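You operate a simulated robot arm through the tools that you are given. There is no shell and no other tool. Be economical: measure what you need, move in short steps, check, and stop when the job is done.

You are at the controls of a simulated two-armed robot. One attempt, no reset.

TASK
Hold the copper cup on the top of the herb bench steady with one hand and put the paper sachet marked "lavender" from the top of the herb bench in it with the other.

The check looks at the end state, three seconds after you hand in, the way a careful person would. Anything else that was tipped, shoved, dropped, spilled or broken makes it a failure.

THE ROBOT
Two 7-joint arms with two-finger parallel grippers on one trunk, on a base that drives. Base frame: it is fixed to the floor where the robot stands at the start and does not move with it; the origin is under the middle of the robot, x ahead of it, y to its left, z up. Lengths are in m, angles in rad, forces in N, time in s.
The left shoulder is at the start at [0.05, 0.158, 1.083], the right one opposite. With the tool pointing down near the work surface each hand reaches from about 0.24 to 0.66 m from the robot's upright axis, wherever it stands, measured 20 degrees to its own side. Places, roughly: copper cup [0.75, -1.25, 1]. Payload 3.91 kg a hand.
The TCP of each hand is the grasp point between the finger pads, 0.03 m short of the fingertips. In the tool frame z runs along the fingers and y along their closing line. The gripper opens to 0.11 m. The fingers are 0.02 m wide and 0.01 m thick; the gripper's body (0.048 by 0.112 m) begins 0.055 m behind the TCP.
Orientation is told as [roll, pitch, yaw] about the base's x, y, z axes, in that order, counted from this pose: with the fingers straight down and closing along the base's y, the tool's x points along the base's -x, its y along +y and its z along -z.

THE INTERFACE
- The arms move only by the tool apply_moves. It takes "left_motion", "right_motion" or both (then of equal length, played together; a hand with none holds still); each is a list of rows, each an object of numbers (a shift or turn left out is 0, a gripper value left out holds the last): "tx", "ty", "tz": the shift along the base's x, y, z in m; "ax", "ay", "az": the turn, a rotation vector about the base's x, y, z in rad; "fingers": the finger opening in m, from 0 to 0.11. In form: [{"tx": .., "ty": .., "tz": .., "ax": .., "ay": .., "az": .., "fingers": ..}, ...]. A call has 1 to 20 rows; each row shifts and turns the commanded pose from where the row before left it. Rows are played at 5 a second. More than 0.05 m and 0.15 rad between two rows, or a gripper value outside its range, and nothing of the call is played. Where a pose cannot be reached the arm comes as near as it can. A force on the tool above 40 N (or 10 N above the force at the start of the call, whichever is more), or a blocked arm, ends the call early, and 0.2 s more pass. Each finger travels about 0.153 m/s and halts on what it meets, pressing with about 21 N; the grip force reading is that of the motor and also rises with nothing between the fingers. The clock runs only during rows and for 0.2 s after the last one: add rows that do not move to give the fingers time. It gives the time, the measured TCP pose, the force on the tool (base axes), the opening and the grip force at its end, in the units of the frame above (readings bear some noise), with the torque about the TCP (base axes, N m) and any sound that the robot's microphone picked up.
- Cameras (640 x 400 px; columns grow to the right, rows downward): "scene" is now at [0.1159, -0.0535, 1.2417]; the picture's right is [-0.59, -0.81, 0.00], its down [-0.30, 0.22, -0.93] and it looks along [0.75, -0.54, -0.37] (base axes); focal length 258 px, centre (320, 200). "left" rides on the left gripper at [0.072, -0.017, -0.103] in its tool frame; the picture's right is [0.23, 0.97, 0.00], its down [-0.76, 0.18, -0.62] and it looks along [-0.61, 0.14, 0.78] (tool axes); focal length 222 px, centre (320, 200). "right" rides on the right gripper at [0.072, 0.017, -0.103] in its tool frame; the picture's right is [-0.23, 0.97, 0.00], its down [-0.76, -0.18, -0.62] and it looks along [-0.61, -0.14, 0.78] (tool axes); focal length 222 px, centre (320, 200). There is no depth. A picture from a camera that has moved, and an enlarged one, comes with that camera's place and axes in the base frame and with its lens.
- grab_frame(camera): a new picture of that camera. It takes no simulated time.
- slide_trunk(by): slides the trunk up (or, below 0, down) by that many m; the arms and the scene camera ride with it, the base frame stays. It gives what a move gives, with no picture.
- roll_base(legs): drives the robot by 1 to 6 legs, each [ahead, turn to the left] in m and rad, along the robot's own axes; the way and the turn of a leg run together, so that a leg with both is an arc; at most 1.5 m and 3.142 rad a leg. The arms and the cameras ride along, it lands a little off, and it stops where it bumps. It gives what a move gives.
- head_to(pan, tilt): turns the head with the scene camera to pan (to the left, within 1.396 rad either way) and tilt (down, from -0.506 to 1.204), counted from straight ahead of the robot. It gives what a move gives.
- inspect(camera, box): a new picture of the part [left, top, right, bottom] of that camera's present view, enlarged. It takes no simulated time.
- finish_job(): hands the job in; it is judged then, once.

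Go step by step. Nothing tells you exact positions but the pictures and the camera data: compare them with the known pose of the tool, close in by small moves and look again before you grip or let go. The budget is 120 turns and 108 pictures, counting those below and the enlarged ones. Unless the task says otherwise, let go and move clear before handing in, and close with one line.

The tools are called after "Request:" as a command line: name --argument value ..., lists and objects as JSON in quotes. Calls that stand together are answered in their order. apply_moves: Moves the arms, as the interface text tells. Its arguments: {"type":"object","properties":{"left_motion":{"type":"array","items":{"type":"object","properties":{"tx":{"type":"number"},"ty":{"type":"number"},"tz":{"type":"number"},"ax":{"type":"number"},"ay":{"type":"number"},"az":{"type":"number"},"fingers":{"type":"number"}}}},"right_motion":{"type":"array","items":{"type":"object","properties":{"tx":{"type":"number"},"ty":{"type":"number"},"tz":{"type":"number"},"ax":{"type":"number"},"ay":{"type":"number"},"az":{"type":"number"},"fingers":{"type":"number"}}}}},"required":[]} The other tools are called the same way: slide_trunk (by) slides the trunk up or down; roll_base (legs) drives the base; head_to (pan, tilt) turns the head that bears the scene camera; grab_frame (camera) takes a picture; inspect (camera, box) takes an enlarged picture of a part of a camera's view; finish_job () hands the job in.

At the start:

```text
t: 0.0
left_tcp_pos: [0.3982, -0.0643, 1.1312]
left_tcp_rot: [-0.001, -0.001, 0.0]
left_force: [0.3, -0.3, -0.1]
left_wrist_torque: [-0.01, 0.01, 0.0]
left_width: 0.1099
left_gripper_force: 0.1
right_tcp_pos: [0.3407, -0.4018, 1.1091]
right_tcp_rot: [-0.001, -0.001, 0.0]
right_force: [0.4, 0.4, -0.6]
right_wrist_torque: [0.0, 0.02, -0.01]
right_width: 0.1099
right_gripper_force: 0.0
trunk travel left (down, up): [-0.325, 0.157]
robot x, y, heading: [-0.0007, 0.0002, 0.007]
head pan, tilt: [-0.625, 0.379]
```

scene: 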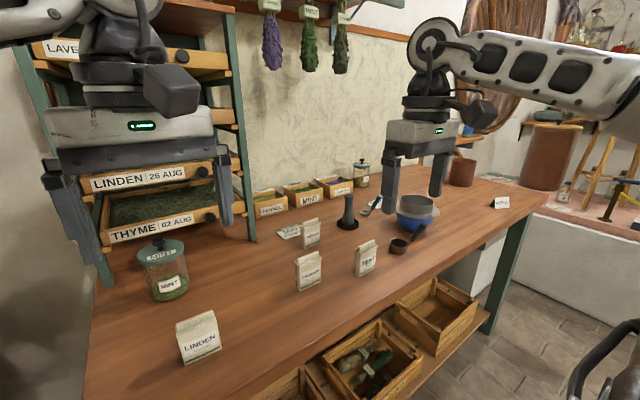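
right: 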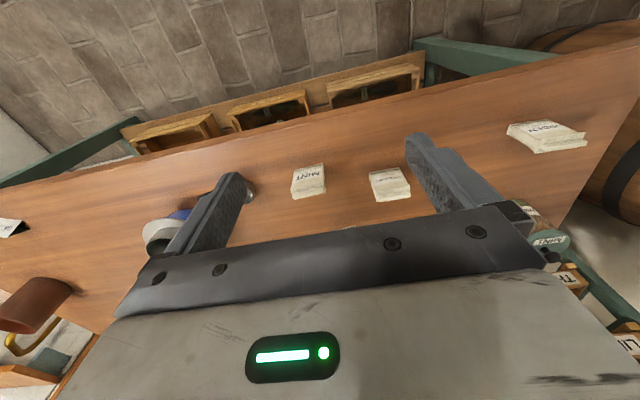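
left: 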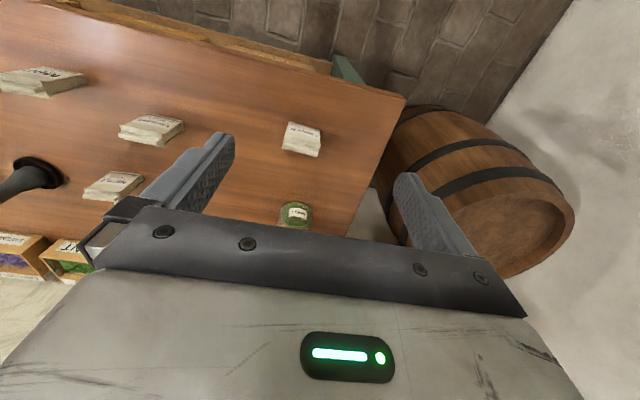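

The bench runs off to the right; I see several sachets and a reddish cup near the far end. I'll enlarge the picture to read the labels and confirm the cup.

Request:
inspect --camera "scene" --box '[270, 200, 430, 300]'

Request:
inspect --camera "scene" --box '[380, 120, 540, 220]'

```text
4.00 times, centred on (350, 250) of scene
camera zoom: at [0.1159, -0.0535, 1.2417], right [-0.59, -0.81, 0.0], down [-0.3, 0.22, -0.93], along [0.75, -0.54, -0.37], focal length 1032 px, centre (200, 0)
```

zoom: 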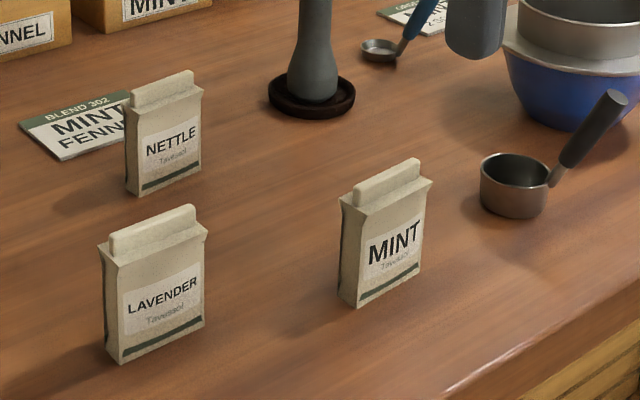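

```text
4.00 times, centred on (460, 170) of scene
camera zoom: at [0.1159, -0.0535, 1.2417], right [-0.59, -0.81, 0.0], down [-0.3, 0.22, -0.93], along [0.75, -0.54, -0.37], focal length 1032 px, centre (-240, 320)
```

zoom: 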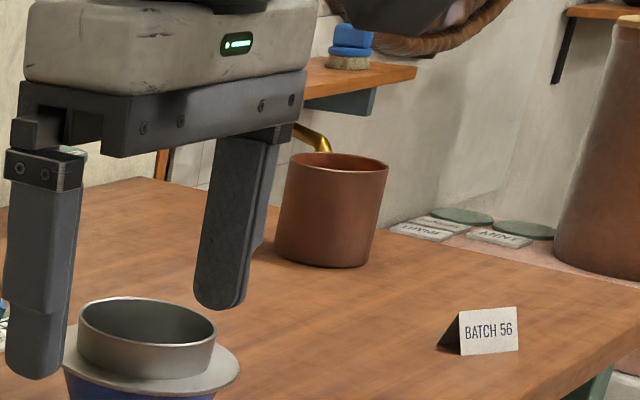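

The lavender sachet triangulates to about [0.53, -0.31, 0.87], bench top near z 0.83 with its front edge near x 0.39; the cup is near [0.71, -1.33]. Now I look around for driving room.

Request:
head_to --pan -1.35 --tilt 0.6

Request:
grab_frame --camera "scene"

Request:
head_to --pan -0.4 --tilt 0.75

Request:
grab_frame --camera "scene"

```text
t: 1.1
left_tcp_pos: [0.3991, -0.0643, 1.1317]
left_tcp_rot: [0.0, 0.0, 0.0]
left_force: [-0.5, -0.5, 0.0]
left_wrist_torque: [-0.02, 0.0, 0.03]
left_width: 0.1097
left_gripper_force: 0.0
right_tcp_pos: [0.339, -0.4022, 1.1095]
right_tcp_rot: [0.0, -0.001, 0.002]
right_force: [0.1, -0.8, -0.6]
right_wrist_torque: [-0.02, -0.04, 0.01]
right_width: 0.1099
right_gripper_force: 0.0
trunk travel left (down, up): [-0.325, 0.157]
robot x, y, heading: [0.0026, 0.0033, 0.003]
head pan, tilt: [-1.349, 0.6]
```

```text
102 pictures are left
camera scene: at [0.0601, -0.0853, 1.2216], right [-0.98, -0.22, 0.0], down [-0.12, 0.55, -0.83], along [0.18, -0.8, -0.56], focal length 258 px, centre (320, 200)
```

scene: 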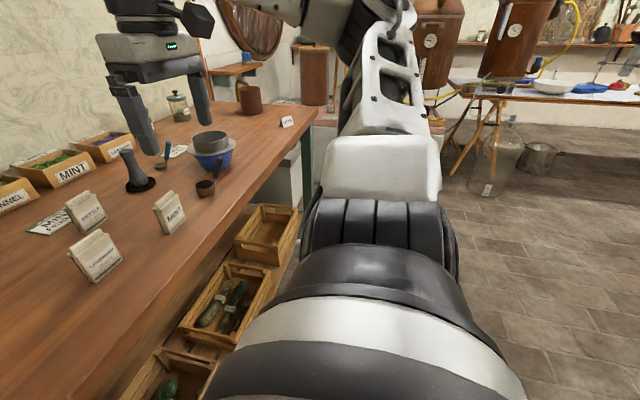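

```text
t: 2.3
left_tcp_pos: [0.399, -0.0647, 1.131]
left_tcp_rot: [0.0, 0.0, -0.001]
left_force: [0.2, -0.8, 0.1]
left_wrist_torque: [0.02, 0.02, 0.0]
left_width: 0.1101
left_gripper_force: 0.0
right_tcp_pos: [0.3401, -0.4009, 1.1093]
right_tcp_rot: [0.0, -0.001, 0.002]
right_force: [0.3, -0.1, -0.1]
right_wrist_torque: [0.02, -0.01, 0.01]
right_width: 0.1101
right_gripper_force: 0.2
trunk travel left (down, up): [-0.325, 0.157]
robot x, y, heading: [-0.0018, 0.0008, 0.001]
head pan, tilt: [-0.4, 0.75]
```

```text
101 pictures are left
camera scene: at [0.1169, -0.0314, 1.2087], right [-0.39, -0.92, 0.0], down [-0.63, 0.27, -0.73], along [0.67, -0.29, -0.68], focal length 258 px, centre (320, 200)
```

scene: 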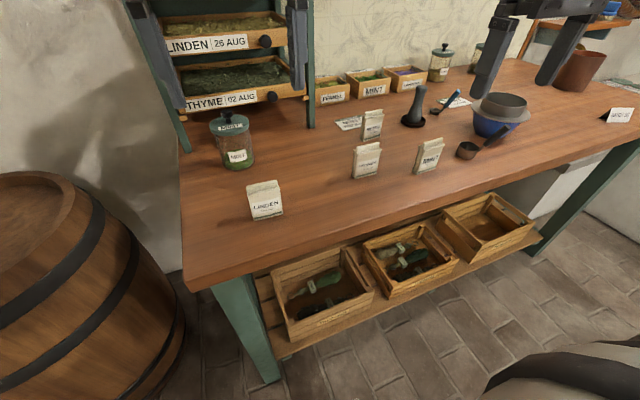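

The layout is clear: open floor in front and to the right, cup at the far-right of the bench. I'll pick the lavender sachet with the right hand, pinching its thin side (along x), so I first turn and bring the right hand above it.

Request:
apply_moves --right_motion '[{"az": 0.1485, "tx": 0.02, "ty": 0.008, "fingers": 0.08}, {"az": 0.1485, "tx": 0.02, "ty": 0.008}, {"az": 0.1485, "tx": 0.02, "ty": 0.008}, {"az": 0.1485, "tx": 0.02, "ty": 0.008}, {"az": 0.1485, "tx": 0.02, "ty": 0.008}, {"az": 0.1485, "tx": 0.02, "ty": 0.008}, {"az": 0.1485, "tx": 0.02, "ty": 0.008}, {"az": 0.1485, "tx": 0.02, "ty": 0.008}, {"az": 0.1485, "tx": 0.02, "ty": 0.008}, {"az": 0.1485, "tx": 0.018, "ty": 0.01}, {}]'

Request:
grab_frame --camera "scene"

Request:
grab_frame --camera "right"

```text
t: 4.4
left_tcp_pos: [0.3987, -0.0589, 1.1342]
left_tcp_rot: [0.011, 0.004, -0.009]
left_force: [2.7, 1.9, 1.0]
left_wrist_torque: [-0.19, 0.23, 0.09]
left_width: 0.1097
left_gripper_force: 0.1
right_tcp_pos: [0.3179, -0.1273, 1.1115]
right_tcp_rot: [0.0, 0.005, 1.323]
right_force: [-1.8, -2.7, -2.1]
right_wrist_torque: [0.27, -0.23, -0.12]
right_width: 0.0799
right_gripper_force: 0.2
right hand out of reach, approached as far as the arm can: row 3, 4, 5, 6, 7, 8, 9, 10
trunk travel left (down, up): [-0.325, 0.157]
robot x, y, heading: [0.0015, -0.0027, 0.002]
head pan, tilt: [-0.4, 0.75]
stopped in row 10 (left hand): the force on the tool passed its limit at 70 N (the readings are from after the stop); the commanded pose is now the measured one
```

```text
100 pictures are left
camera scene: at [0.117, -0.0315, 1.2087], right [-0.39, -0.92, 0.0], down [-0.63, 0.27, -0.73], along [0.67, -0.28, -0.68], focal length 258 px, centre (320, 200)
```

scene: 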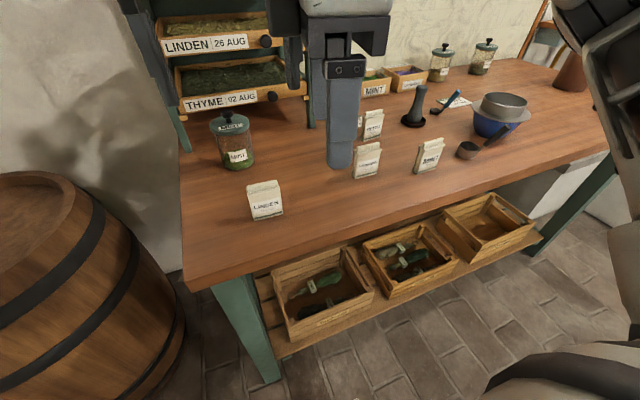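

```text
99 pictures are left
camera right: at [0.2843, -0.1927, 1.2141], right [-0.89, 0.46, 0.0], down [0.36, 0.7, 0.62], along [0.28, 0.55, -0.79], focal length 222 px, centre (320, 200)
```

right: 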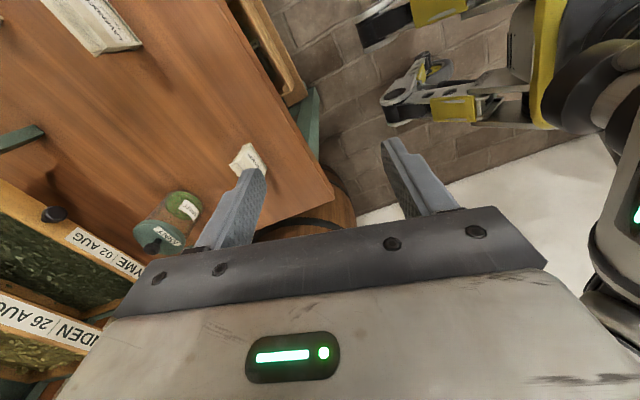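

The right wrist can't turn that way and it bumped the left hand; nothing on the bench was touched. I back the right hand out and will turn the other way.

Request:
apply_moves --right_motion '[{"ty": -0.045}, {"ty": -0.045}, {"ty": -0.045, "az": -0.147}, {"ty": -0.045, "az": -0.147}, {"ty": -0.045, "az": -0.147}, {"ty": -0.04, "az": -0.147}, {"az": -0.147}, {"az": -0.147}, {"az": -0.147}, {"az": -0.147}, {"az": -0.147}]' --left_motion '[{"ty": 0.04}, {"ty": 0.04}, {"ty": 0.04}, {"ty": 0.04}, {}, {}, {}, {}, {}, {}, {}]'

```text
t: 6.8
left_tcp_pos: [0.3978, 0.0988, 1.1341]
left_tcp_rot: [0.01, 0.004, -0.009]
left_force: [-0.8, 0.5, -0.5]
left_wrist_torque: [0.0, -0.01, -0.05]
left_width: 0.11
left_gripper_force: 0.0
right_tcp_pos: [0.2705, -0.3232, 1.1014]
right_tcp_rot: [0.0, 0.005, 0.001]
right_force: [0.2, 0.0, -0.3]
right_wrist_torque: [0.01, -0.01, -0.03]
right_width: 0.0803
right_gripper_force: 0.0
right hand out of reach, approached as far as the arm can: row 1, 2, 3, 4, 5, 6
trunk travel left (down, up): [-0.325, 0.157]
robot x, y, heading: [0.0016, 0.0, -0.003]
head pan, tilt: [-0.4, 0.75]
```

Back to a neutral pose. Now the opposite turn in place.

Request:
apply_moves --right_motion '[{"az": -0.148}, {"az": -0.148}, {"az": -0.148}, {"az": -0.148}, {"az": -0.148}, {"az": -0.148}, {"az": -0.148}, {"az": -0.148}, {"az": -0.148}, {"az": -0.148}, {"az": -0.148}, {}]'

```text
t: 9.4
left_tcp_pos: [0.3977, 0.1002, 1.1334]
left_tcp_rot: [0.01, 0.006, -0.009]
left_force: [-0.5, -0.4, 0.4]
left_wrist_torque: [-0.03, -0.01, 0.0]
left_width: 0.11
left_gripper_force: 0.1
right_tcp_pos: [0.2711, -0.3236, 1.1024]
right_tcp_rot: [0.001, 0.004, -1.629]
right_force: [0.2, -0.2, 0.7]
right_wrist_torque: [0.0, 0.01, -0.01]
right_width: 0.0801
right_gripper_force: 0.0
trunk travel left (down, up): [-0.325, 0.157]
robot x, y, heading: [-0.0002, -0.0018, 0.004]
head pan, tilt: [-0.4, 0.75]
```

That turn works and the yaw suits the sachet. Moving forward above it.

Request:
apply_moves --right_motion '[{"tx": 0.04}, {"tx": 0.04}, {"tx": 0.04}, {"tx": 0.04}, {"tx": 0.04}, {"tx": 0.04}, {"tx": 0.027, "ty": 0.005, "az": -0.027}, {}]'

Request:
grab_frame --camera "scene"

Request:
grab_frame --camera "right"

```text
t: 11.2
left_tcp_pos: [0.3975, 0.098, 1.1328]
left_tcp_rot: [0.01, 0.006, -0.008]
left_force: [0.1, -0.3, -0.5]
left_wrist_torque: [-0.01, 0.02, 0.01]
left_width: 0.11
left_gripper_force: 0.2
right_tcp_pos: [0.5373, -0.3185, 1.1024]
right_tcp_rot: [-0.002, 0.005, -1.654]
right_force: [0.1, 0.3, -0.1]
right_wrist_torque: [0.0, 0.0, 0.01]
right_width: 0.0801
right_gripper_force: 0.1
trunk travel left (down, up): [-0.325, 0.157]
robot x, y, heading: [0.0003, 0.0009, -0.001]
head pan, tilt: [-0.4, 0.75]
```

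```text
98 pictures are left
camera scene: at [0.1168, -0.0314, 1.2087], right [-0.39, -0.92, 0.0], down [-0.63, 0.27, -0.73], along [0.67, -0.28, -0.68], focal length 258 px, centre (320, 200)
```

scene: 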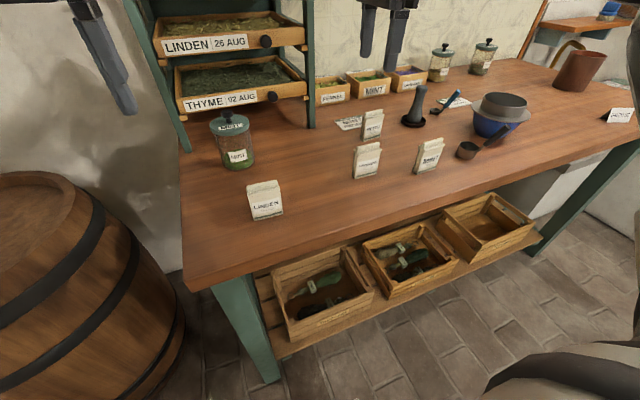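

```text
97 pictures are left
camera right: at [0.5598, -0.2479, 1.2053], right [0.95, -0.31, 0.0], down [-0.24, -0.75, 0.62], along [-0.19, -0.59, -0.79], focal length 222 px, centre (320, 200)
```

right: 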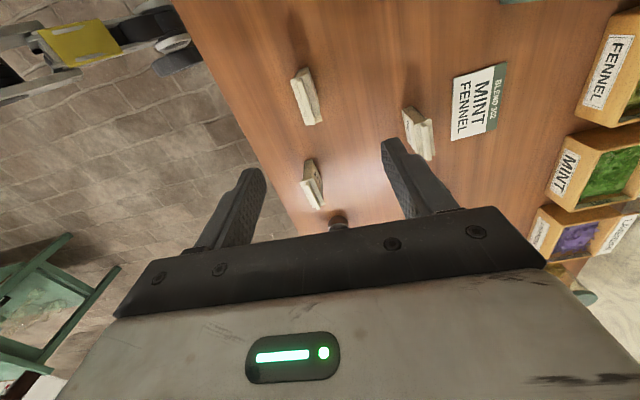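

The hand is over the lavender sachet; enlarging the right camera to refine the offset.

Request:
inspect --camera "right" --box '[240, 50, 400, 150]'

Request:
inspect --camera "scene" --box '[320, 120, 420, 190]'

```text
4.00 times, centred on (320, 100) of right
camera zoom: at [0.5598, -0.2479, 1.2053], right [0.95, -0.31, 0.0], down [-0.24, -0.75, 0.62], along [-0.19, -0.59, -0.79], focal length 888 px, centre (320, 600)
```

zoom: 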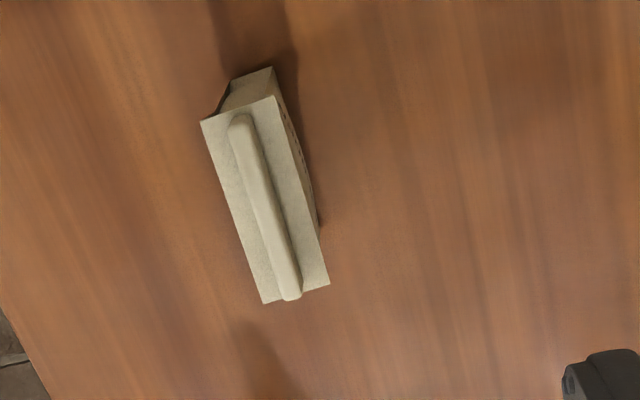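

```text
5.71 times, centred on (370, 155) of scene
camera zoom: at [0.1168, -0.0314, 1.2087], right [-0.39, -0.92, 0.0], down [-0.63, 0.27, -0.73], along [0.67, -0.28, -0.68], focal length 1475 px, centre (34, 457)
```

zoom: 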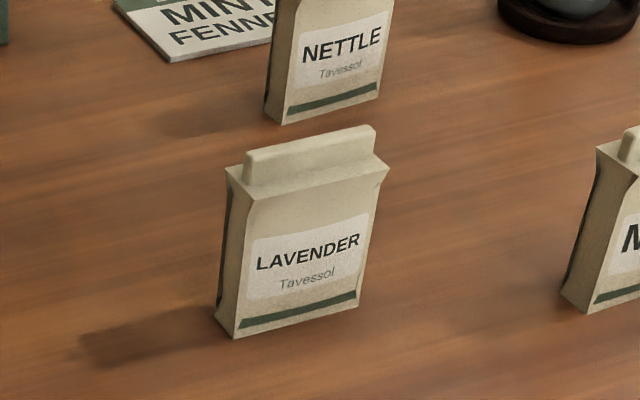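

The sachet's top centre comes out at about [0.520, -0.316, 0.905] with its width along y. I correct yaw and position, descend part way and look again.

Request:
apply_moves --right_motion '[{"tx": -0.016, "ty": 0.002, "az": 0.07}, {"tz": -0.04}, {"tz": -0.04}, {"tz": -0.04}, {"tz": -0.016}, {}]'

Request:
grab_frame --camera "right"

Request:
inspect --camera "scene" --box '[300, 80, 460, 180]'

```text
t: 12.6
left_tcp_pos: [0.3984, 0.0992, 1.1336]
left_tcp_rot: [0.009, 0.006, -0.01]
left_force: [-0.2, -0.1, -0.4]
left_wrist_torque: [0.01, 0.0, 0.01]
left_width: 0.1099
left_gripper_force: 0.0
right_tcp_pos: [0.5193, -0.3152, 0.965]
right_tcp_rot: [0.0, 0.003, -1.583]
right_force: [-0.7, 0.4, 0.5]
right_wrist_torque: [-0.01, -0.01, 0.03]
right_width: 0.08
right_gripper_force: 0.1
trunk travel left (down, up): [-0.325, 0.157]
robot x, y, heading: [0.0006, -0.002, 0.0]
head pan, tilt: [-0.4, 0.75]
```

```text
94 pictures are left
camera right: at [0.5373, -0.2431, 1.0691], right [0.97, -0.24, 0.0], down [-0.19, -0.76, 0.62], along [-0.15, -0.6, -0.79], focal length 222 px, centre (320, 200)
```

right: 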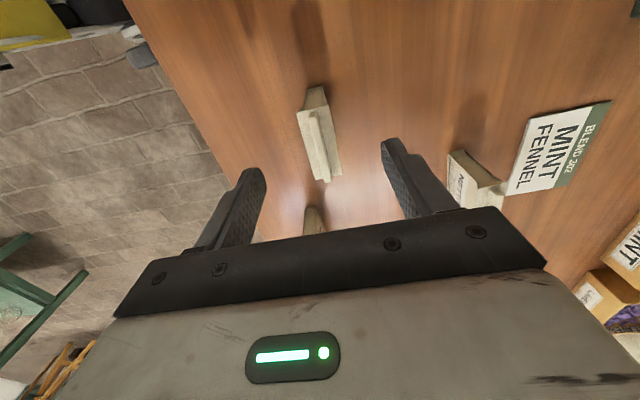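

```text
4.00 times, centred on (380, 130) of scene
camera zoom: at [0.1169, -0.0313, 1.2087], right [-0.39, -0.92, 0.0], down [-0.63, 0.27, -0.73], along [0.67, -0.28, -0.68], focal length 1032 px, centre (80, 480)
```

zoom: 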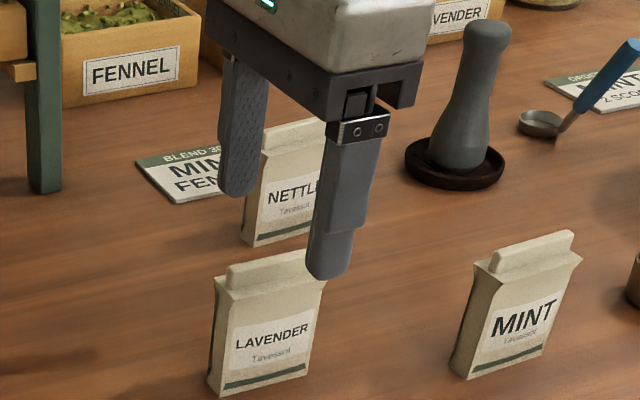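

The sachet's ridge sits right between the fingers' projected path. Descending and closing.

Request:
apply_moves --right_motion '[{"ty": -0.004, "tz": -0.018}, {"tz": -0.025}, {"tz": -0.023}, {}, {"fingers": 0.05}, {"fingers": 0.0}, {}, {}, {}]'

Request:
grab_frame --camera "right"

Request:
inspect --camera "scene" --box '[300, 80, 460, 180]'

```text
t: 14.6
left_tcp_pos: [0.3981, 0.0986, 1.1328]
left_tcp_rot: [0.011, 0.005, -0.008]
left_force: [0.4, -0.6, -0.2]
left_wrist_torque: [-0.02, -0.01, 0.01]
left_width: 0.11
left_gripper_force: 0.1
right_tcp_pos: [0.5209, -0.3216, 0.9007]
right_tcp_rot: [0.001, 0.005, -1.584]
right_force: [-0.4, -0.3, 0.0]
right_wrist_torque: [0.01, -0.03, -0.02]
right_width: 0.0229
right_gripper_force: 20.8
trunk travel left (down, up): [-0.325, 0.157]
robot x, y, heading: [-0.0014, 0.0011, -0.003]
head pan, tilt: [-0.4, 0.75]
```

```text
92 pictures are left
camera right: at [0.5385, -0.2494, 1.0045], right [0.97, -0.24, 0.0], down [-0.19, -0.76, 0.62], along [-0.15, -0.6, -0.79], focal length 222 px, centre (320, 200)
```

right: 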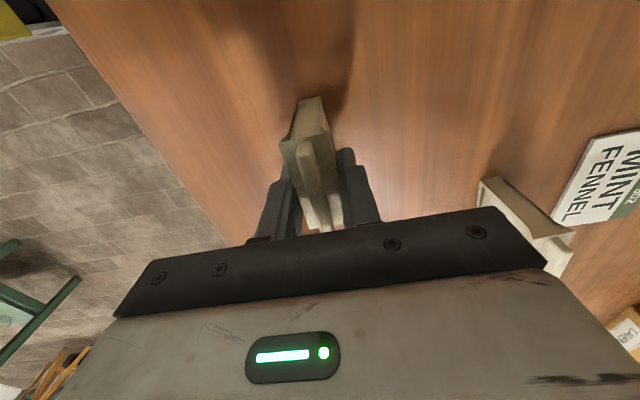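

```text
4.00 times, centred on (380, 130) of scene
camera zoom: at [0.117, -0.0314, 1.2087], right [-0.39, -0.92, 0.0], down [-0.63, 0.27, -0.73], along [0.67, -0.28, -0.68], focal length 1032 px, centre (80, 480)
```

zoom: 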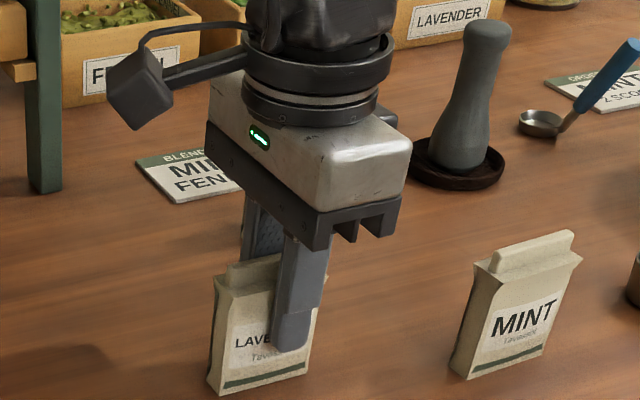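

The sachet is gripped (width 0.023). I lift it, draw it back towards the body, and check.

Request:
apply_moves --right_motion '[{"tz": 0.03}, {"tz": 0.04}, {"tz": 0.04}, {"tz": 0.045}, {"tz": 0.045}, {"tx": -0.045}, {"tx": -0.045}, {"tx": -0.045}, {"tx": -0.045}, {"tx": -0.045}, {}]'

Request:
grab_frame --camera "scene"

Request:
grab_frame --camera "right"

```text
t: 17.0
left_tcp_pos: [0.3979, 0.1006, 1.1332]
left_tcp_rot: [0.012, 0.005, -0.009]
left_force: [-0.1, -0.8, -0.1]
left_wrist_torque: [-0.01, 0.01, -0.01]
left_width: 0.11
left_gripper_force: 0.1
right_tcp_pos: [0.2961, -0.32, 1.1015]
right_tcp_rot: [-0.002, 0.004, -1.583]
right_force: [0.5, -0.3, -0.8]
right_wrist_torque: [0.0, -0.01, 0.01]
right_width: 0.0228
right_gripper_force: 21.5
trunk travel left (down, up): [-0.325, 0.157]
robot x, y, heading: [0.0024, -0.0021, 0.0]
head pan, tilt: [-0.4, 0.75]
```

```text
90 pictures are left
camera scene: at [0.1171, -0.0313, 1.2087], right [-0.39, -0.92, 0.0], down [-0.63, 0.27, -0.73], along [0.67, -0.28, -0.68], focal length 258 px, centre (320, 200)
```

scene: 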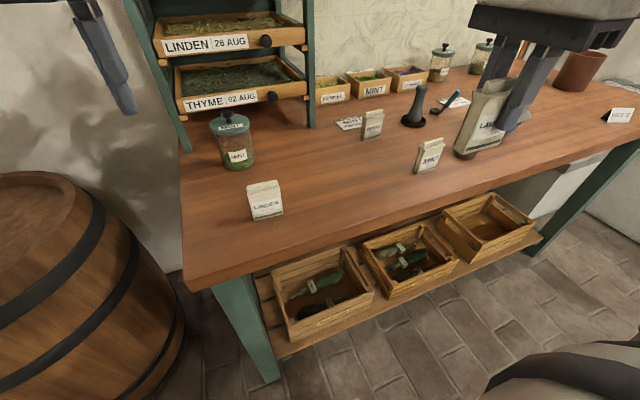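

```text
89 pictures are left
camera right: at [0.3134, -0.2484, 1.2044], right [0.97, -0.24, 0.0], down [-0.19, -0.76, 0.62], along [-0.15, -0.6, -0.79], focal length 222 px, centre (320, 200)
```

right: 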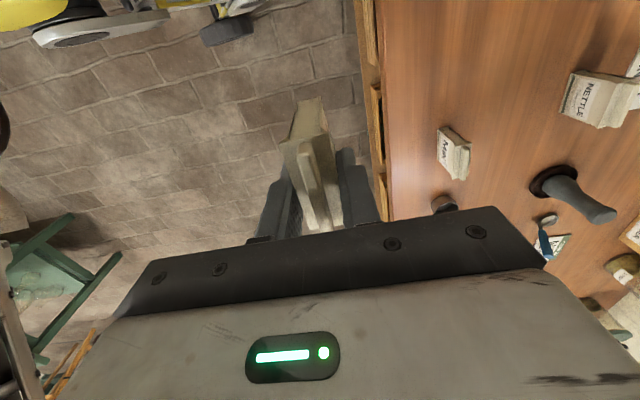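

Sachet is held. Now driving: back off slightly, turn right, go along the bench, turn back to face it near the cup.

Request:
roll_base --legs '[[-0.12, 0], [0, -1.571], [1.33, 0], [0, 1.571]]'

Request:
head_to --pan 0.0 --tilt 0.6

Request:
grab_frame --camera "scene"

```text
t: 32.2
left_tcp_pos: [0.2468, -1.2521, 1.1333]
left_tcp_rot: [0.011, 0.007, -0.051]
left_force: [1.2, -0.3, -0.3]
left_wrist_torque: [0.01, 0.01, 0.01]
left_width: 0.1101
left_gripper_force: 0.0
right_tcp_pos: [0.1273, -1.668, 1.1006]
right_tcp_rot: [0.0, 0.004, -1.625]
right_force: [0.1, 0.8, -0.1]
right_wrist_torque: [-0.01, -0.03, 0.0]
right_width: 0.023
right_gripper_force: 21.3
trunk travel left (down, up): [-0.325, 0.157]
robot x, y, heading: [-0.1547, -1.3335, -0.042]
head pan, tilt: [-0.4, 0.75]
```

```text
t: 33.1
left_tcp_pos: [0.2473, -1.2529, 1.1342]
left_tcp_rot: [0.011, 0.005, -0.053]
left_force: [-0.3, 0.2, -0.3]
left_wrist_torque: [-0.01, -0.01, -0.02]
left_width: 0.1099
left_gripper_force: 0.0
right_tcp_pos: [0.1297, -1.6661, 1.1008]
right_tcp_rot: [-0.001, 0.006, -1.625]
right_force: [-0.8, 0.0, 0.4]
right_wrist_torque: [0.01, 0.0, 0.01]
right_width: 0.023
right_gripper_force: 21.0
trunk travel left (down, up): [-0.325, 0.157]
robot x, y, heading: [-0.1536, -1.3362, -0.043]
head pan, tilt: [0.0, 0.6]
```

```text
88 pictures are left
camera scene: at [-0.0255, -1.339, 1.2216], right [-0.04, -1.0, 0.0], down [-0.56, 0.02, -0.82], along [0.82, -0.04, -0.57], focal length 258 px, centre (320, 200)
```

scene: 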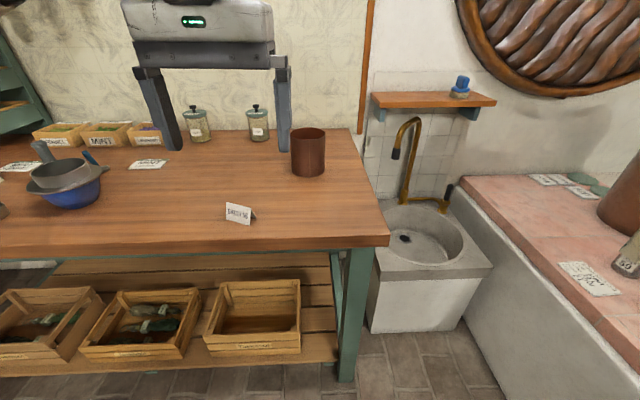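

The cup stands at about [0.715, -1.332] (the brass thing was the sink's tap, so no handle). I inspect it closely and check my base clearance.

Request:
inspect --camera "scene" --box '[220, 100, 380, 200]'

Request:
head_to --pan 0.0 --tilt 1.2

Request:
grab_frame --camera "scene"

```text
4.00 times, centred on (300, 150) of scene
camera zoom: at [-0.0255, -1.339, 1.2216], right [-0.04, -1.0, 0.0], down [-0.56, 0.02, -0.82], along [0.82, -0.04, -0.57], focal length 1032 px, centre (400, 400)
```

zoom: 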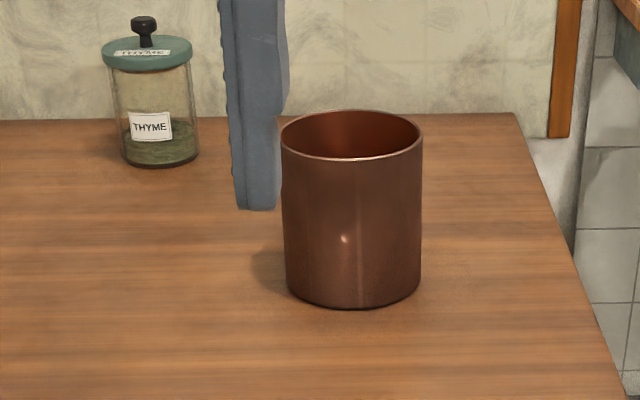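

```text
t: 34.1
left_tcp_pos: [0.2476, -1.2514, 1.134]
left_tcp_rot: [0.011, 0.006, -0.053]
left_force: [-0.3, 0.2, -0.7]
left_wrist_torque: [0.01, 0.0, -0.01]
left_width: 0.1102
left_gripper_force: 0.0
right_tcp_pos: [0.1273, -1.667, 1.1007]
right_tcp_rot: [-0.002, 0.006, -1.624]
right_force: [0.6, 0.2, -0.3]
right_wrist_torque: [-0.03, 0.0, 0.01]
right_width: 0.0229
right_gripper_force: 20.9
trunk travel left (down, up): [-0.325, 0.157]
robot x, y, heading: [-0.1513, -1.3346, -0.045]
head pan, tilt: [0.0, 1.201]
```

```text
86 pictures are left
camera scene: at [-0.0579, -1.3375, 1.177], right [-0.04, -1.0, 0.0], down [-0.93, 0.04, -0.36], along [0.36, -0.02, -0.93], focal length 258 px, centre (320, 200)
```

scene: 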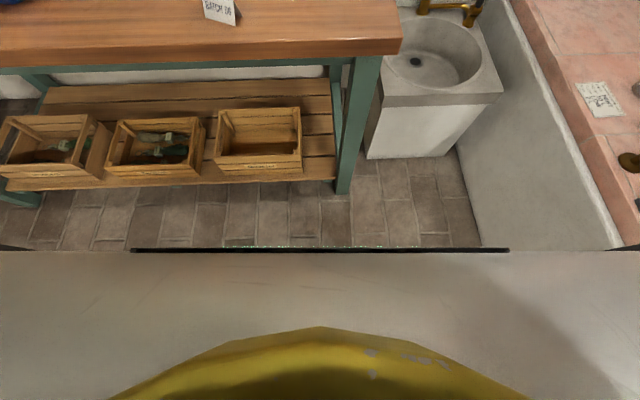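

The cup has no handle, is straight-sided, about 0.105 m across and 0.113 m tall, centre near [0.72, -1.333]. I'll roll closer with a slight shift to the left so both hands reach; base front should stay short of the bench's shelf.

Request:
roll_base --legs '[[0.11, 0.6], [0.1, -0.52]]'

Request:
grab_frame --camera "scene"

```text
t: 37.6
left_tcp_pos: [0.442, -1.1646, 1.1337]
left_tcp_rot: [0.01, 0.005, 0.024]
left_force: [0.0, 0.5, -0.1]
left_wrist_torque: [0.0, 0.01, -0.04]
left_width: 0.11
left_gripper_force: 0.0
right_tcp_pos: [0.3541, -1.5875, 1.1002]
right_tcp_rot: [0.0, 0.007, -1.548]
right_force: [0.2, 0.3, -0.7]
right_wrist_torque: [0.04, -0.02, 0.0]
right_width: 0.0232
right_gripper_force: 21.1
trunk travel left (down, up): [-0.325, 0.157]
robot x, y, heading: [0.0475, -1.2781, 0.039]
head pan, tilt: [0.0, 1.201]
```

```text
85 pictures are left
camera scene: at [0.1435, -1.2733, 1.177], right [0.03, -1.0, 0.0], down [-0.93, -0.03, -0.36], along [0.36, 0.01, -0.93], focal length 258 px, centre (320, 200)
```

scene: 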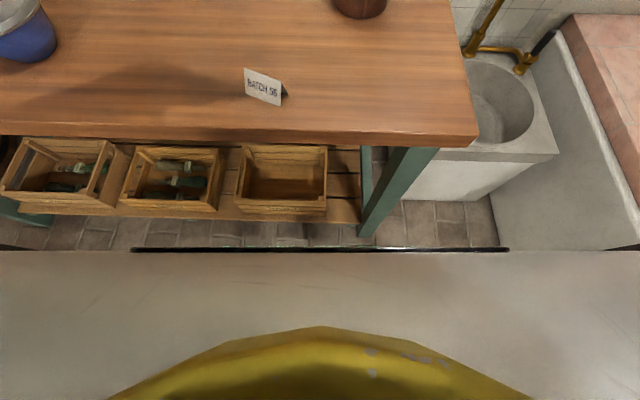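

A little room is left; I creep 0.04 m closer and look at the cup again.

Request:
roll_base --legs '[[0.04, 0]]'

Request:
head_to --pan -0.05 --tilt 0.6

Request:
grab_frame --camera "scene"

```text
t: 38.5
left_tcp_pos: [0.4826, -1.1632, 1.1328]
left_tcp_rot: [0.01, 0.006, 0.024]
left_force: [-0.2, -0.5, 0.1]
left_wrist_torque: [0.0, 0.01, -0.01]
left_width: 0.1098
left_gripper_force: 0.1
right_tcp_pos: [0.394, -1.5857, 1.1003]
right_tcp_rot: [-0.002, 0.008, -1.549]
right_force: [-0.2, 0.3, -0.6]
right_wrist_torque: [-0.03, 0.01, -0.03]
right_width: 0.0232
right_gripper_force: 21.4
trunk travel left (down, up): [-0.325, 0.157]
robot x, y, heading: [0.0857, -1.2748, 0.036]
head pan, tilt: [0.0, 1.201]
```

```text
t: 39.5
left_tcp_pos: [0.4804, -1.1626, 1.1329]
left_tcp_rot: [0.011, 0.005, 0.025]
left_force: [1.2, 0.4, -0.7]
left_wrist_torque: [0.0, -0.04, -0.01]
left_width: 0.1098
left_gripper_force: 0.0
right_tcp_pos: [0.394, -1.5849, 1.1016]
right_tcp_rot: [-0.002, 0.006, -1.549]
right_force: [0.2, -0.1, 0.3]
right_wrist_torque: [-0.03, -0.02, 0.04]
right_width: 0.0231
right_gripper_force: 21.1
trunk travel left (down, up): [-0.325, 0.157]
robot x, y, heading: [0.0898, -1.2743, 0.033]
head pan, tilt: [-0.051, 0.6]
```

```text
84 pictures are left
camera scene: at [0.2157, -1.275, 1.2215], right [-0.02, -1.0, 0.0], down [-0.57, 0.01, -0.82], along [0.82, -0.01, -0.57], focal length 258 px, centre (320, 200)
```

scene: 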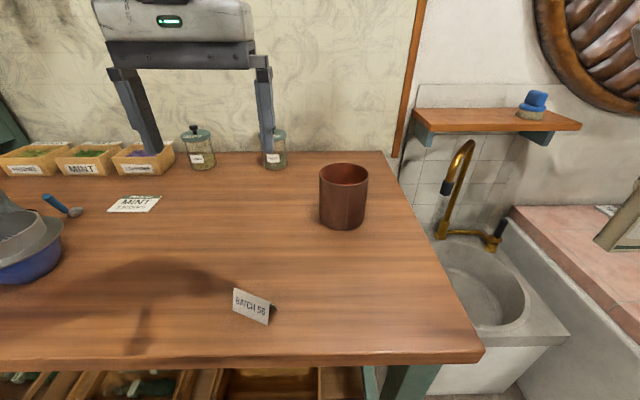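

Request:
inspect --camera "scene" --box '[280, 150, 408, 230]'

```text
5.00 times, centred on (344, 190) of scene
camera zoom: at [0.2157, -1.275, 1.2215], right [-0.02, -1.0, 0.0], down [-0.57, 0.01, -0.82], along [0.82, -0.01, -0.57], focal length 1291 px, centre (200, 250)
```

zoom: 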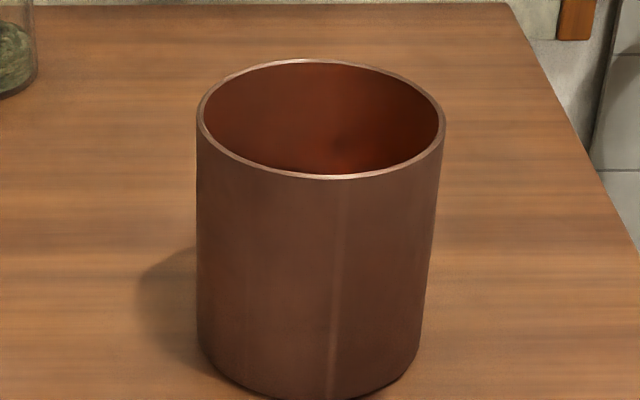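

Cup now computes to centre [0.715, -1.336], rim z ≈ 0.951, radius ≈ 0.053. Plan: the left hand, tilted forward, pinches the cup's left wall (one finger inside); the right, rolled outward, drops the sachet in. Moving the left hand above the wall first.

Request:
apply_moves --left_motion '[{"ay": -0.15, "fingers": 0.06}, {"ay": -0.15}, {"ay": -0.15}, {"ay": -0.15}, {"tx": 0.039, "ty": -0.02}, {"tx": 0.039, "ty": -0.02}, {"tx": 0.039, "ty": -0.02}, {"tx": 0.039, "ty": -0.02}, {"tx": 0.039, "ty": -0.02, "tz": -0.03}, {"tx": 0.039, "ty": -0.02, "tz": -0.04}, {}]'

Request:
grab_frame --camera "scene"

Request:
grab_frame --camera "left"

```text
refused: row 9 steps farther than a row can; nothing moved
```

```text
82 pictures are left
camera scene: at [0.2157, -1.275, 1.2215], right [-0.02, -1.0, 0.0], down [-0.57, 0.01, -0.82], along [0.82, -0.01, -0.57], focal length 258 px, centre (320, 200)
```

scene: 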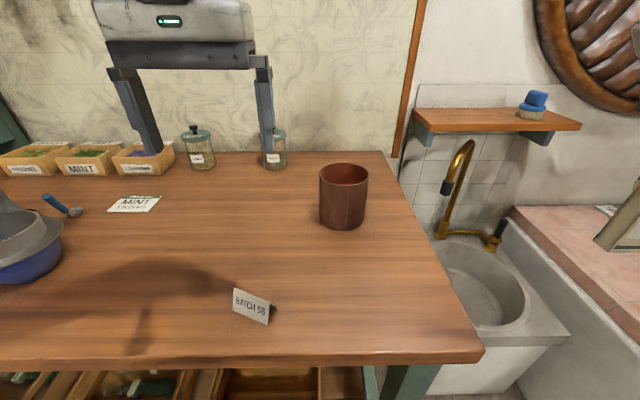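

```text
81 pictures are left
camera left: at [0.4093, -1.1818, 1.2373], right [-0.25, 0.97, 0.01], down [0.76, 0.19, 0.62], along [0.6, 0.16, -0.78], focal length 222 px, centre (320, 200)
```

left: 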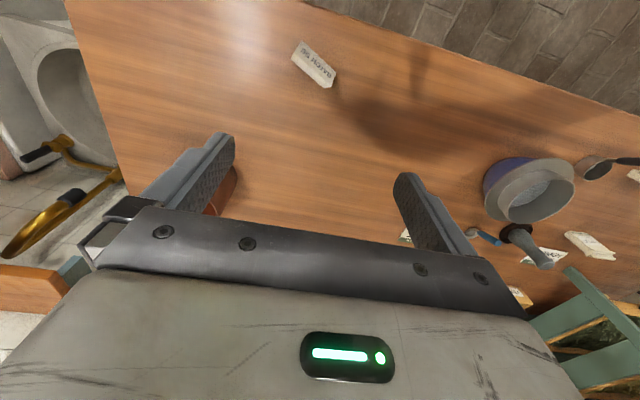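

The row step was too long; I split it and repeat.

Request:
apply_moves --left_motion '[{"ay": -0.145, "fingers": 0.06}, {"ay": -0.145}, {"ay": -0.145}, {"ay": -0.145}, {"tx": 0.039, "ty": -0.02}, {"tx": 0.039, "ty": -0.02}, {"tx": 0.039, "ty": -0.02}, {"tx": 0.039, "ty": -0.02}, {"tx": 0.039, "ty": -0.02}, {"tx": 0.039, "ty": -0.02}, {"tz": -0.04}, {"tz": -0.03}, {}]'

Request:
grab_frame --camera "scene"

Request:
grab_frame --camera "left"

```text
t: 42.3
left_tcp_pos: [0.714, -1.2832, 1.0627]
left_tcp_rot: [-0.005, -0.575, 0.028]
left_force: [-0.8, -0.1, 0.5]
left_wrist_torque: [0.02, 0.0, -0.03]
left_width: 0.0601
left_gripper_force: 0.0
right_tcp_pos: [0.3938, -1.5868, 1.1011]
right_tcp_rot: [-0.002, 0.007, -1.547]
right_force: [-0.4, 0.9, -0.7]
right_wrist_torque: [-0.03, -0.04, -0.01]
right_width: 0.0227
right_gripper_force: 20.9
trunk travel left (down, up): [-0.325, 0.157]
robot x, y, heading: [0.0848, -1.2752, 0.03]
head pan, tilt: [-0.051, 0.6]
```

```text
80 pictures are left
camera scene: at [0.2156, -1.2751, 1.2216], right [-0.02, -1.0, 0.0], down [-0.56, 0.01, -0.83], along [0.82, -0.01, -0.56], focal length 258 px, centre (320, 200)
```

scene: 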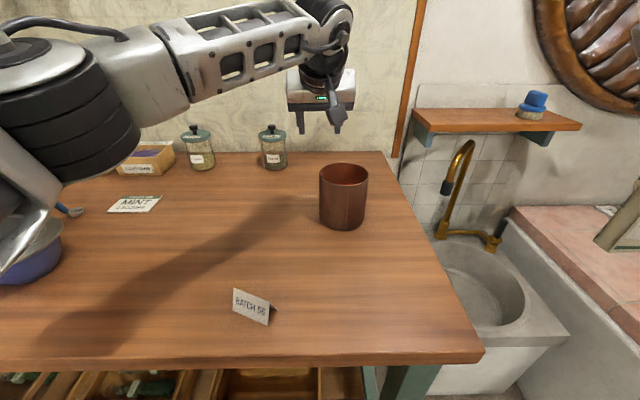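

```text
79 pictures are left
camera left: at [0.5976, -1.3024, 1.1102], right [-0.22, 0.97, -0.13], down [0.29, 0.19, 0.94], along [0.93, 0.16, -0.33], focal length 222 px, centre (320, 200)
```

left: 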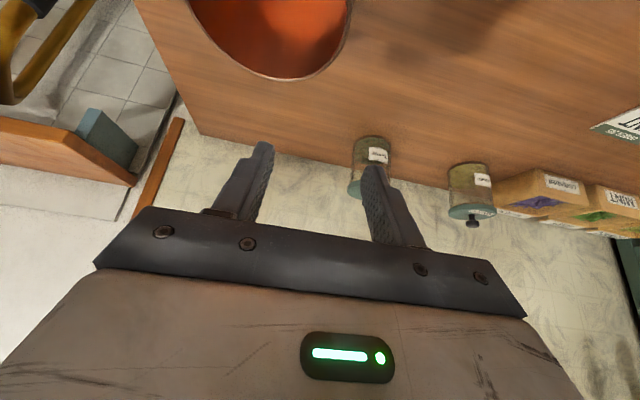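

Reached above the cup. Enlarging the left view to check the wall between the fingers, and looking left to make sure the left elbow clears the bowl.

Request:
inspect --camera "left" --box '[180, 0, 420, 150]'

Request:
head_to --pan 0.6 --tilt 0.8

Request:
grab_frame --camera "scene"

```text
2.67 times, centred on (300, 75) of left
camera zoom: at [0.5976, -1.3024, 1.1102], right [-0.22, 0.97, -0.13], down [0.29, 0.19, 0.94], along [0.93, 0.16, -0.33], focal length 592 px, centre (373, 533)
```

zoom: 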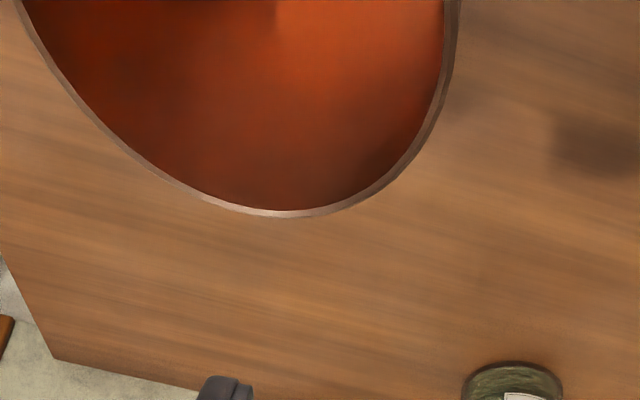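

```text
t: 43.3
left_tcp_pos: [0.7145, -1.2836, 1.0622]
left_tcp_rot: [-0.007, -0.577, 0.03]
left_force: [0.1, -0.2, -0.2]
left_wrist_torque: [-0.02, -0.01, -0.03]
left_width: 0.0601
left_gripper_force: 0.1
right_tcp_pos: [0.3949, -1.586, 1.1014]
right_tcp_rot: [-0.001, 0.006, -1.548]
right_force: [0.2, -0.5, 0.7]
right_wrist_torque: [-0.02, 0.01, -0.02]
right_width: 0.0231
right_gripper_force: 20.9
trunk travel left (down, up): [-0.325, 0.157]
robot x, y, heading: [0.0867, -1.2755, 0.035]
head pan, tilt: [0.6, 0.799]
```

```text
77 pictures are left
camera scene: at [0.1923, -1.2258, 1.2047], right [0.59, -0.81, 0.0], down [-0.58, -0.42, -0.7], along [0.56, 0.41, -0.72], focal length 258 px, centre (320, 200)
```

scene: 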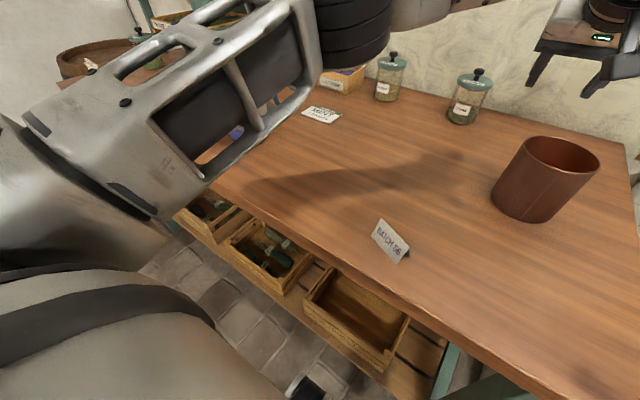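

Wall alignment is good (cup centre about [0.708, -1.335], outer left wall y ≈ -1.282). I raise the trunk so the elbows stay well above the bench, then lower the left hand.

Request:
slide_trunk --by 0.12

Request:
head_to --pan -0.05 --tilt 0.7

Request:
apply_moves --left_motion '[{"tz": -0.04}, {"tz": -0.04}, {"tz": -0.04}, {"tz": -0.04}, {"tx": -0.004}, {}]'

Request:
grab_frame --camera "scene"

Request:
grab_frame --camera "left"

```text
t: 44.8
left_tcp_pos: [0.7144, -1.2846, 1.1826]
left_tcp_rot: [-0.005, -0.577, 0.03]
left_force: [-0.4, 0.8, 0.8]
left_wrist_torque: [-0.03, -0.02, -0.01]
left_width: 0.06
left_gripper_force: 0.1
right_tcp_pos: [0.3941, -1.5863, 1.2209]
right_tcp_rot: [-0.003, 0.007, -1.548]
right_force: [-0.5, -0.6, -0.2]
right_wrist_torque: [0.0, -0.01, 0.01]
right_width: 0.0231
right_gripper_force: 21.2
trunk travel left (down, up): [-0.445, 0.037]
robot x, y, heading: [0.0863, -1.2752, 0.026]
head pan, tilt: [0.6, 0.799]
```

```text
t: 45.8
left_tcp_pos: [0.7153, -1.2848, 1.1835]
left_tcp_rot: [-0.006, -0.577, 0.031]
left_force: [1.1, 0.3, 0.5]
left_wrist_torque: [0.01, 0.02, -0.01]
left_width: 0.0601
left_gripper_force: 0.1
right_tcp_pos: [0.393, -1.5854, 1.2224]
right_tcp_rot: [-0.002, 0.007, -1.548]
right_force: [0.3, 0.6, -0.5]
right_wrist_torque: [-0.02, 0.01, 0.0]
right_width: 0.023
right_gripper_force: 21.0
trunk travel left (down, up): [-0.445, 0.037]
robot x, y, heading: [0.0833, -1.2743, 0.033]
head pan, tilt: [-0.051, 0.7]
```

```text
t: 47.2
left_tcp_pos: [0.7107, -1.2812, 1.0218]
left_tcp_rot: [-0.006, -0.577, 0.03]
left_force: [0.2, -0.5, 0.1]
left_wrist_torque: [-0.02, 0.01, 0.0]
left_width: 0.0601
left_gripper_force: 0.0
right_tcp_pos: [0.3939, -1.5857, 1.2207]
right_tcp_rot: [-0.002, 0.008, -1.548]
right_force: [-0.7, -0.3, 0.7]
right_wrist_torque: [0.0, 0.0, -0.02]
right_width: 0.0232
right_gripper_force: 20.7
trunk travel left (down, up): [-0.445, 0.037]
robot x, y, heading: [0.0878, -1.2753, 0.031]
head pan, tilt: [-0.051, 0.7]
```

```text
76 pictures are left
camera scene: at [0.2123, -1.275, 1.3329], right [-0.02, -1.0, 0.0], down [-0.64, 0.01, -0.76], along [0.76, -0.01, -0.64], focal length 258 px, centre (320, 200)
```

scene: 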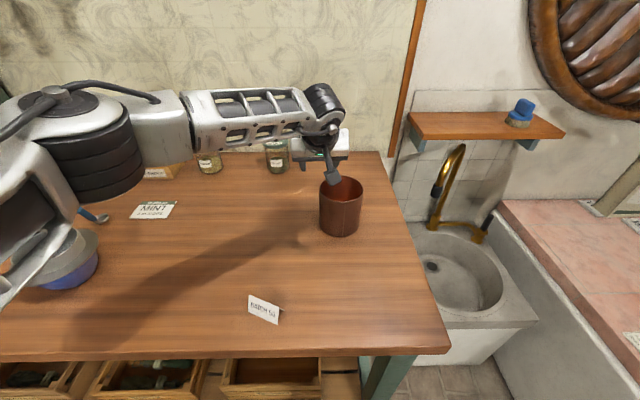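

```text
75 pictures are left
camera left: at [0.5944, -1.3007, 1.0693], right [-0.22, 0.97, -0.13], down [0.3, 0.19, 0.94], along [0.93, 0.17, -0.33], focal length 222 px, centre (320, 200)
```

left: 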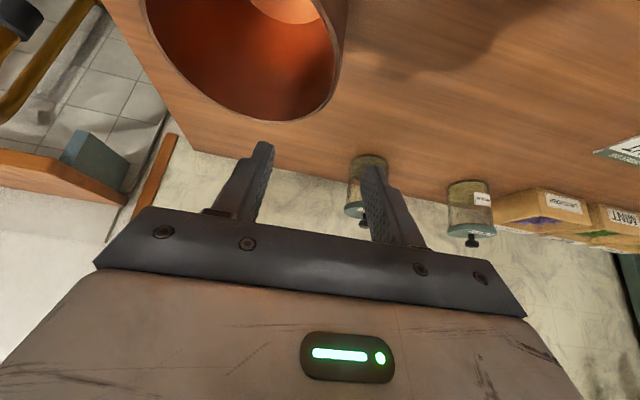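

Still well aligned; 0.035 m further down with another look before the fingers straddle the rim.

Request:
apply_moves --left_motion '[{"tz": -0.035}, {}]'

Request:
grab_frame --camera "left"

Request:
inspect --camera "scene" --box '[280, 140, 408, 240]'

```text
t: 47.8
left_tcp_pos: [0.7106, -1.2839, 0.9886]
left_tcp_rot: [-0.005, -0.576, 0.029]
left_force: [0.1, 0.2, 0.2]
left_wrist_torque: [0.02, 0.02, -0.01]
left_width: 0.06
left_gripper_force: 0.0
right_tcp_pos: [0.3941, -1.5862, 1.222]
right_tcp_rot: [0.0, 0.008, -1.547]
right_force: [0.7, -0.4, -0.4]
right_wrist_torque: [-0.05, -0.01, 0.0]
right_width: 0.0231
right_gripper_force: 21.3
trunk travel left (down, up): [-0.445, 0.037]
robot x, y, heading: [0.0846, -1.2753, 0.036]
head pan, tilt: [-0.051, 0.7]
```

```text
74 pictures are left
camera left: at [0.5936, -1.3017, 1.0357], right [-0.22, 0.97, -0.13], down [0.29, 0.19, 0.94], along [0.93, 0.16, -0.33], focal length 222 px, centre (320, 200)
```

left: 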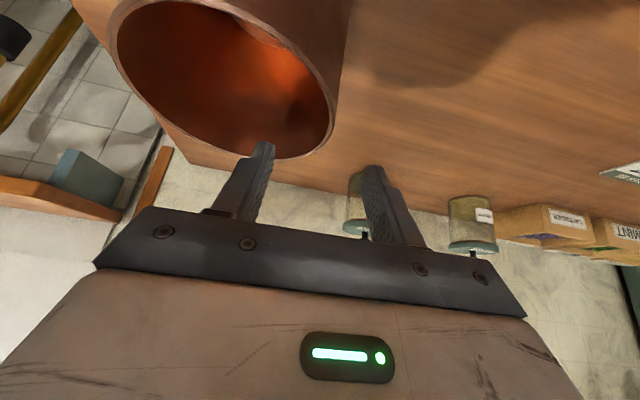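

```text
4.00 times, centred on (344, 190) of scene
camera zoom: at [0.212, -1.2749, 1.333], right [-0.02, -1.0, 0.0], down [-0.64, 0.01, -0.77], along [0.77, -0.01, -0.64], focal length 1032 px, centre (224, 240)
```

zoom: 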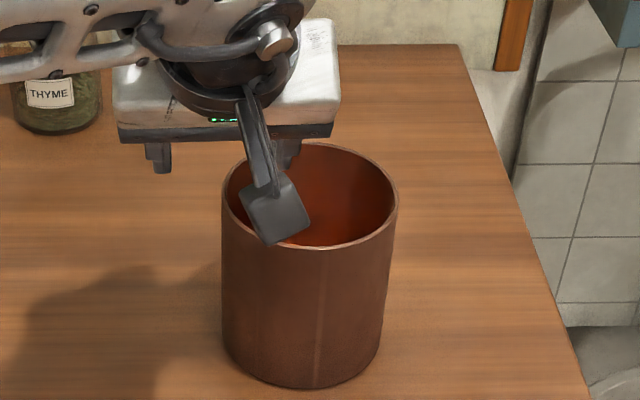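

The wall lies between the two fingertips. Going down so they straddle it.

Request:
apply_moves --left_motion '[{"tz": -0.02}, {"tz": -0.015}, {"tz": -0.013}, {}]'

Request:
grab_frame --camera "left"

Request:
inspect --camera "scene" --box '[280, 140, 408, 240]'

```text
t: 48.8
left_tcp_pos: [0.7107, -1.2846, 0.9393]
left_tcp_rot: [-0.006, -0.577, 0.029]
left_force: [0.9, -0.1, 0.3]
left_wrist_torque: [-0.02, 0.0, 0.01]
left_width: 0.0602
left_gripper_force: 0.0
right_tcp_pos: [0.3941, -1.5864, 1.2215]
right_tcp_rot: [0.001, 0.008, -1.549]
right_force: [0.5, 0.7, -0.2]
right_wrist_torque: [0.03, -0.01, 0.01]
right_width: 0.0233
right_gripper_force: 21.0
trunk travel left (down, up): [-0.445, 0.037]
robot x, y, heading: [0.0825, -1.2778, 0.037]
head pan, tilt: [-0.051, 0.7]
```

```text
72 pictures are left
camera left: at [0.5938, -1.302, 0.987], right [-0.22, 0.97, -0.13], down [0.3, 0.19, 0.94], along [0.93, 0.16, -0.33], focal length 222 px, centre (320, 200)
```

left: 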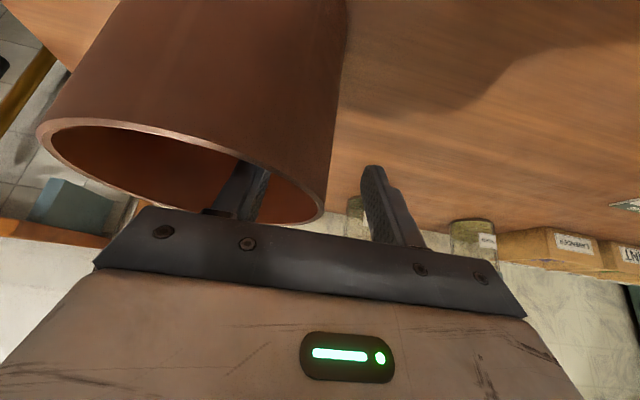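

```text
4.00 times, centred on (344, 190) of scene
camera zoom: at [0.2122, -1.275, 1.333], right [-0.02, -1.0, 0.0], down [-0.64, 0.01, -0.77], along [0.76, -0.01, -0.64], focal length 1032 px, centre (224, 240)
```

zoom: 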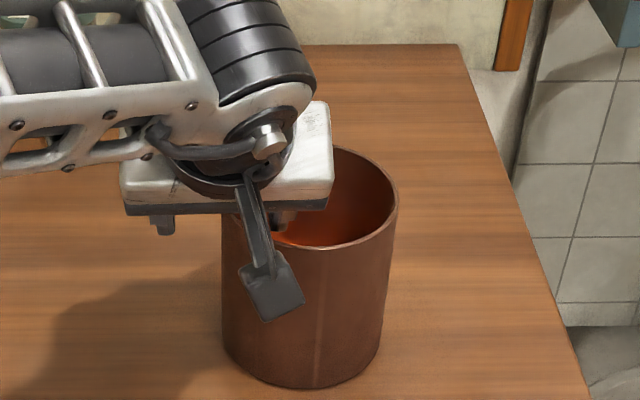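

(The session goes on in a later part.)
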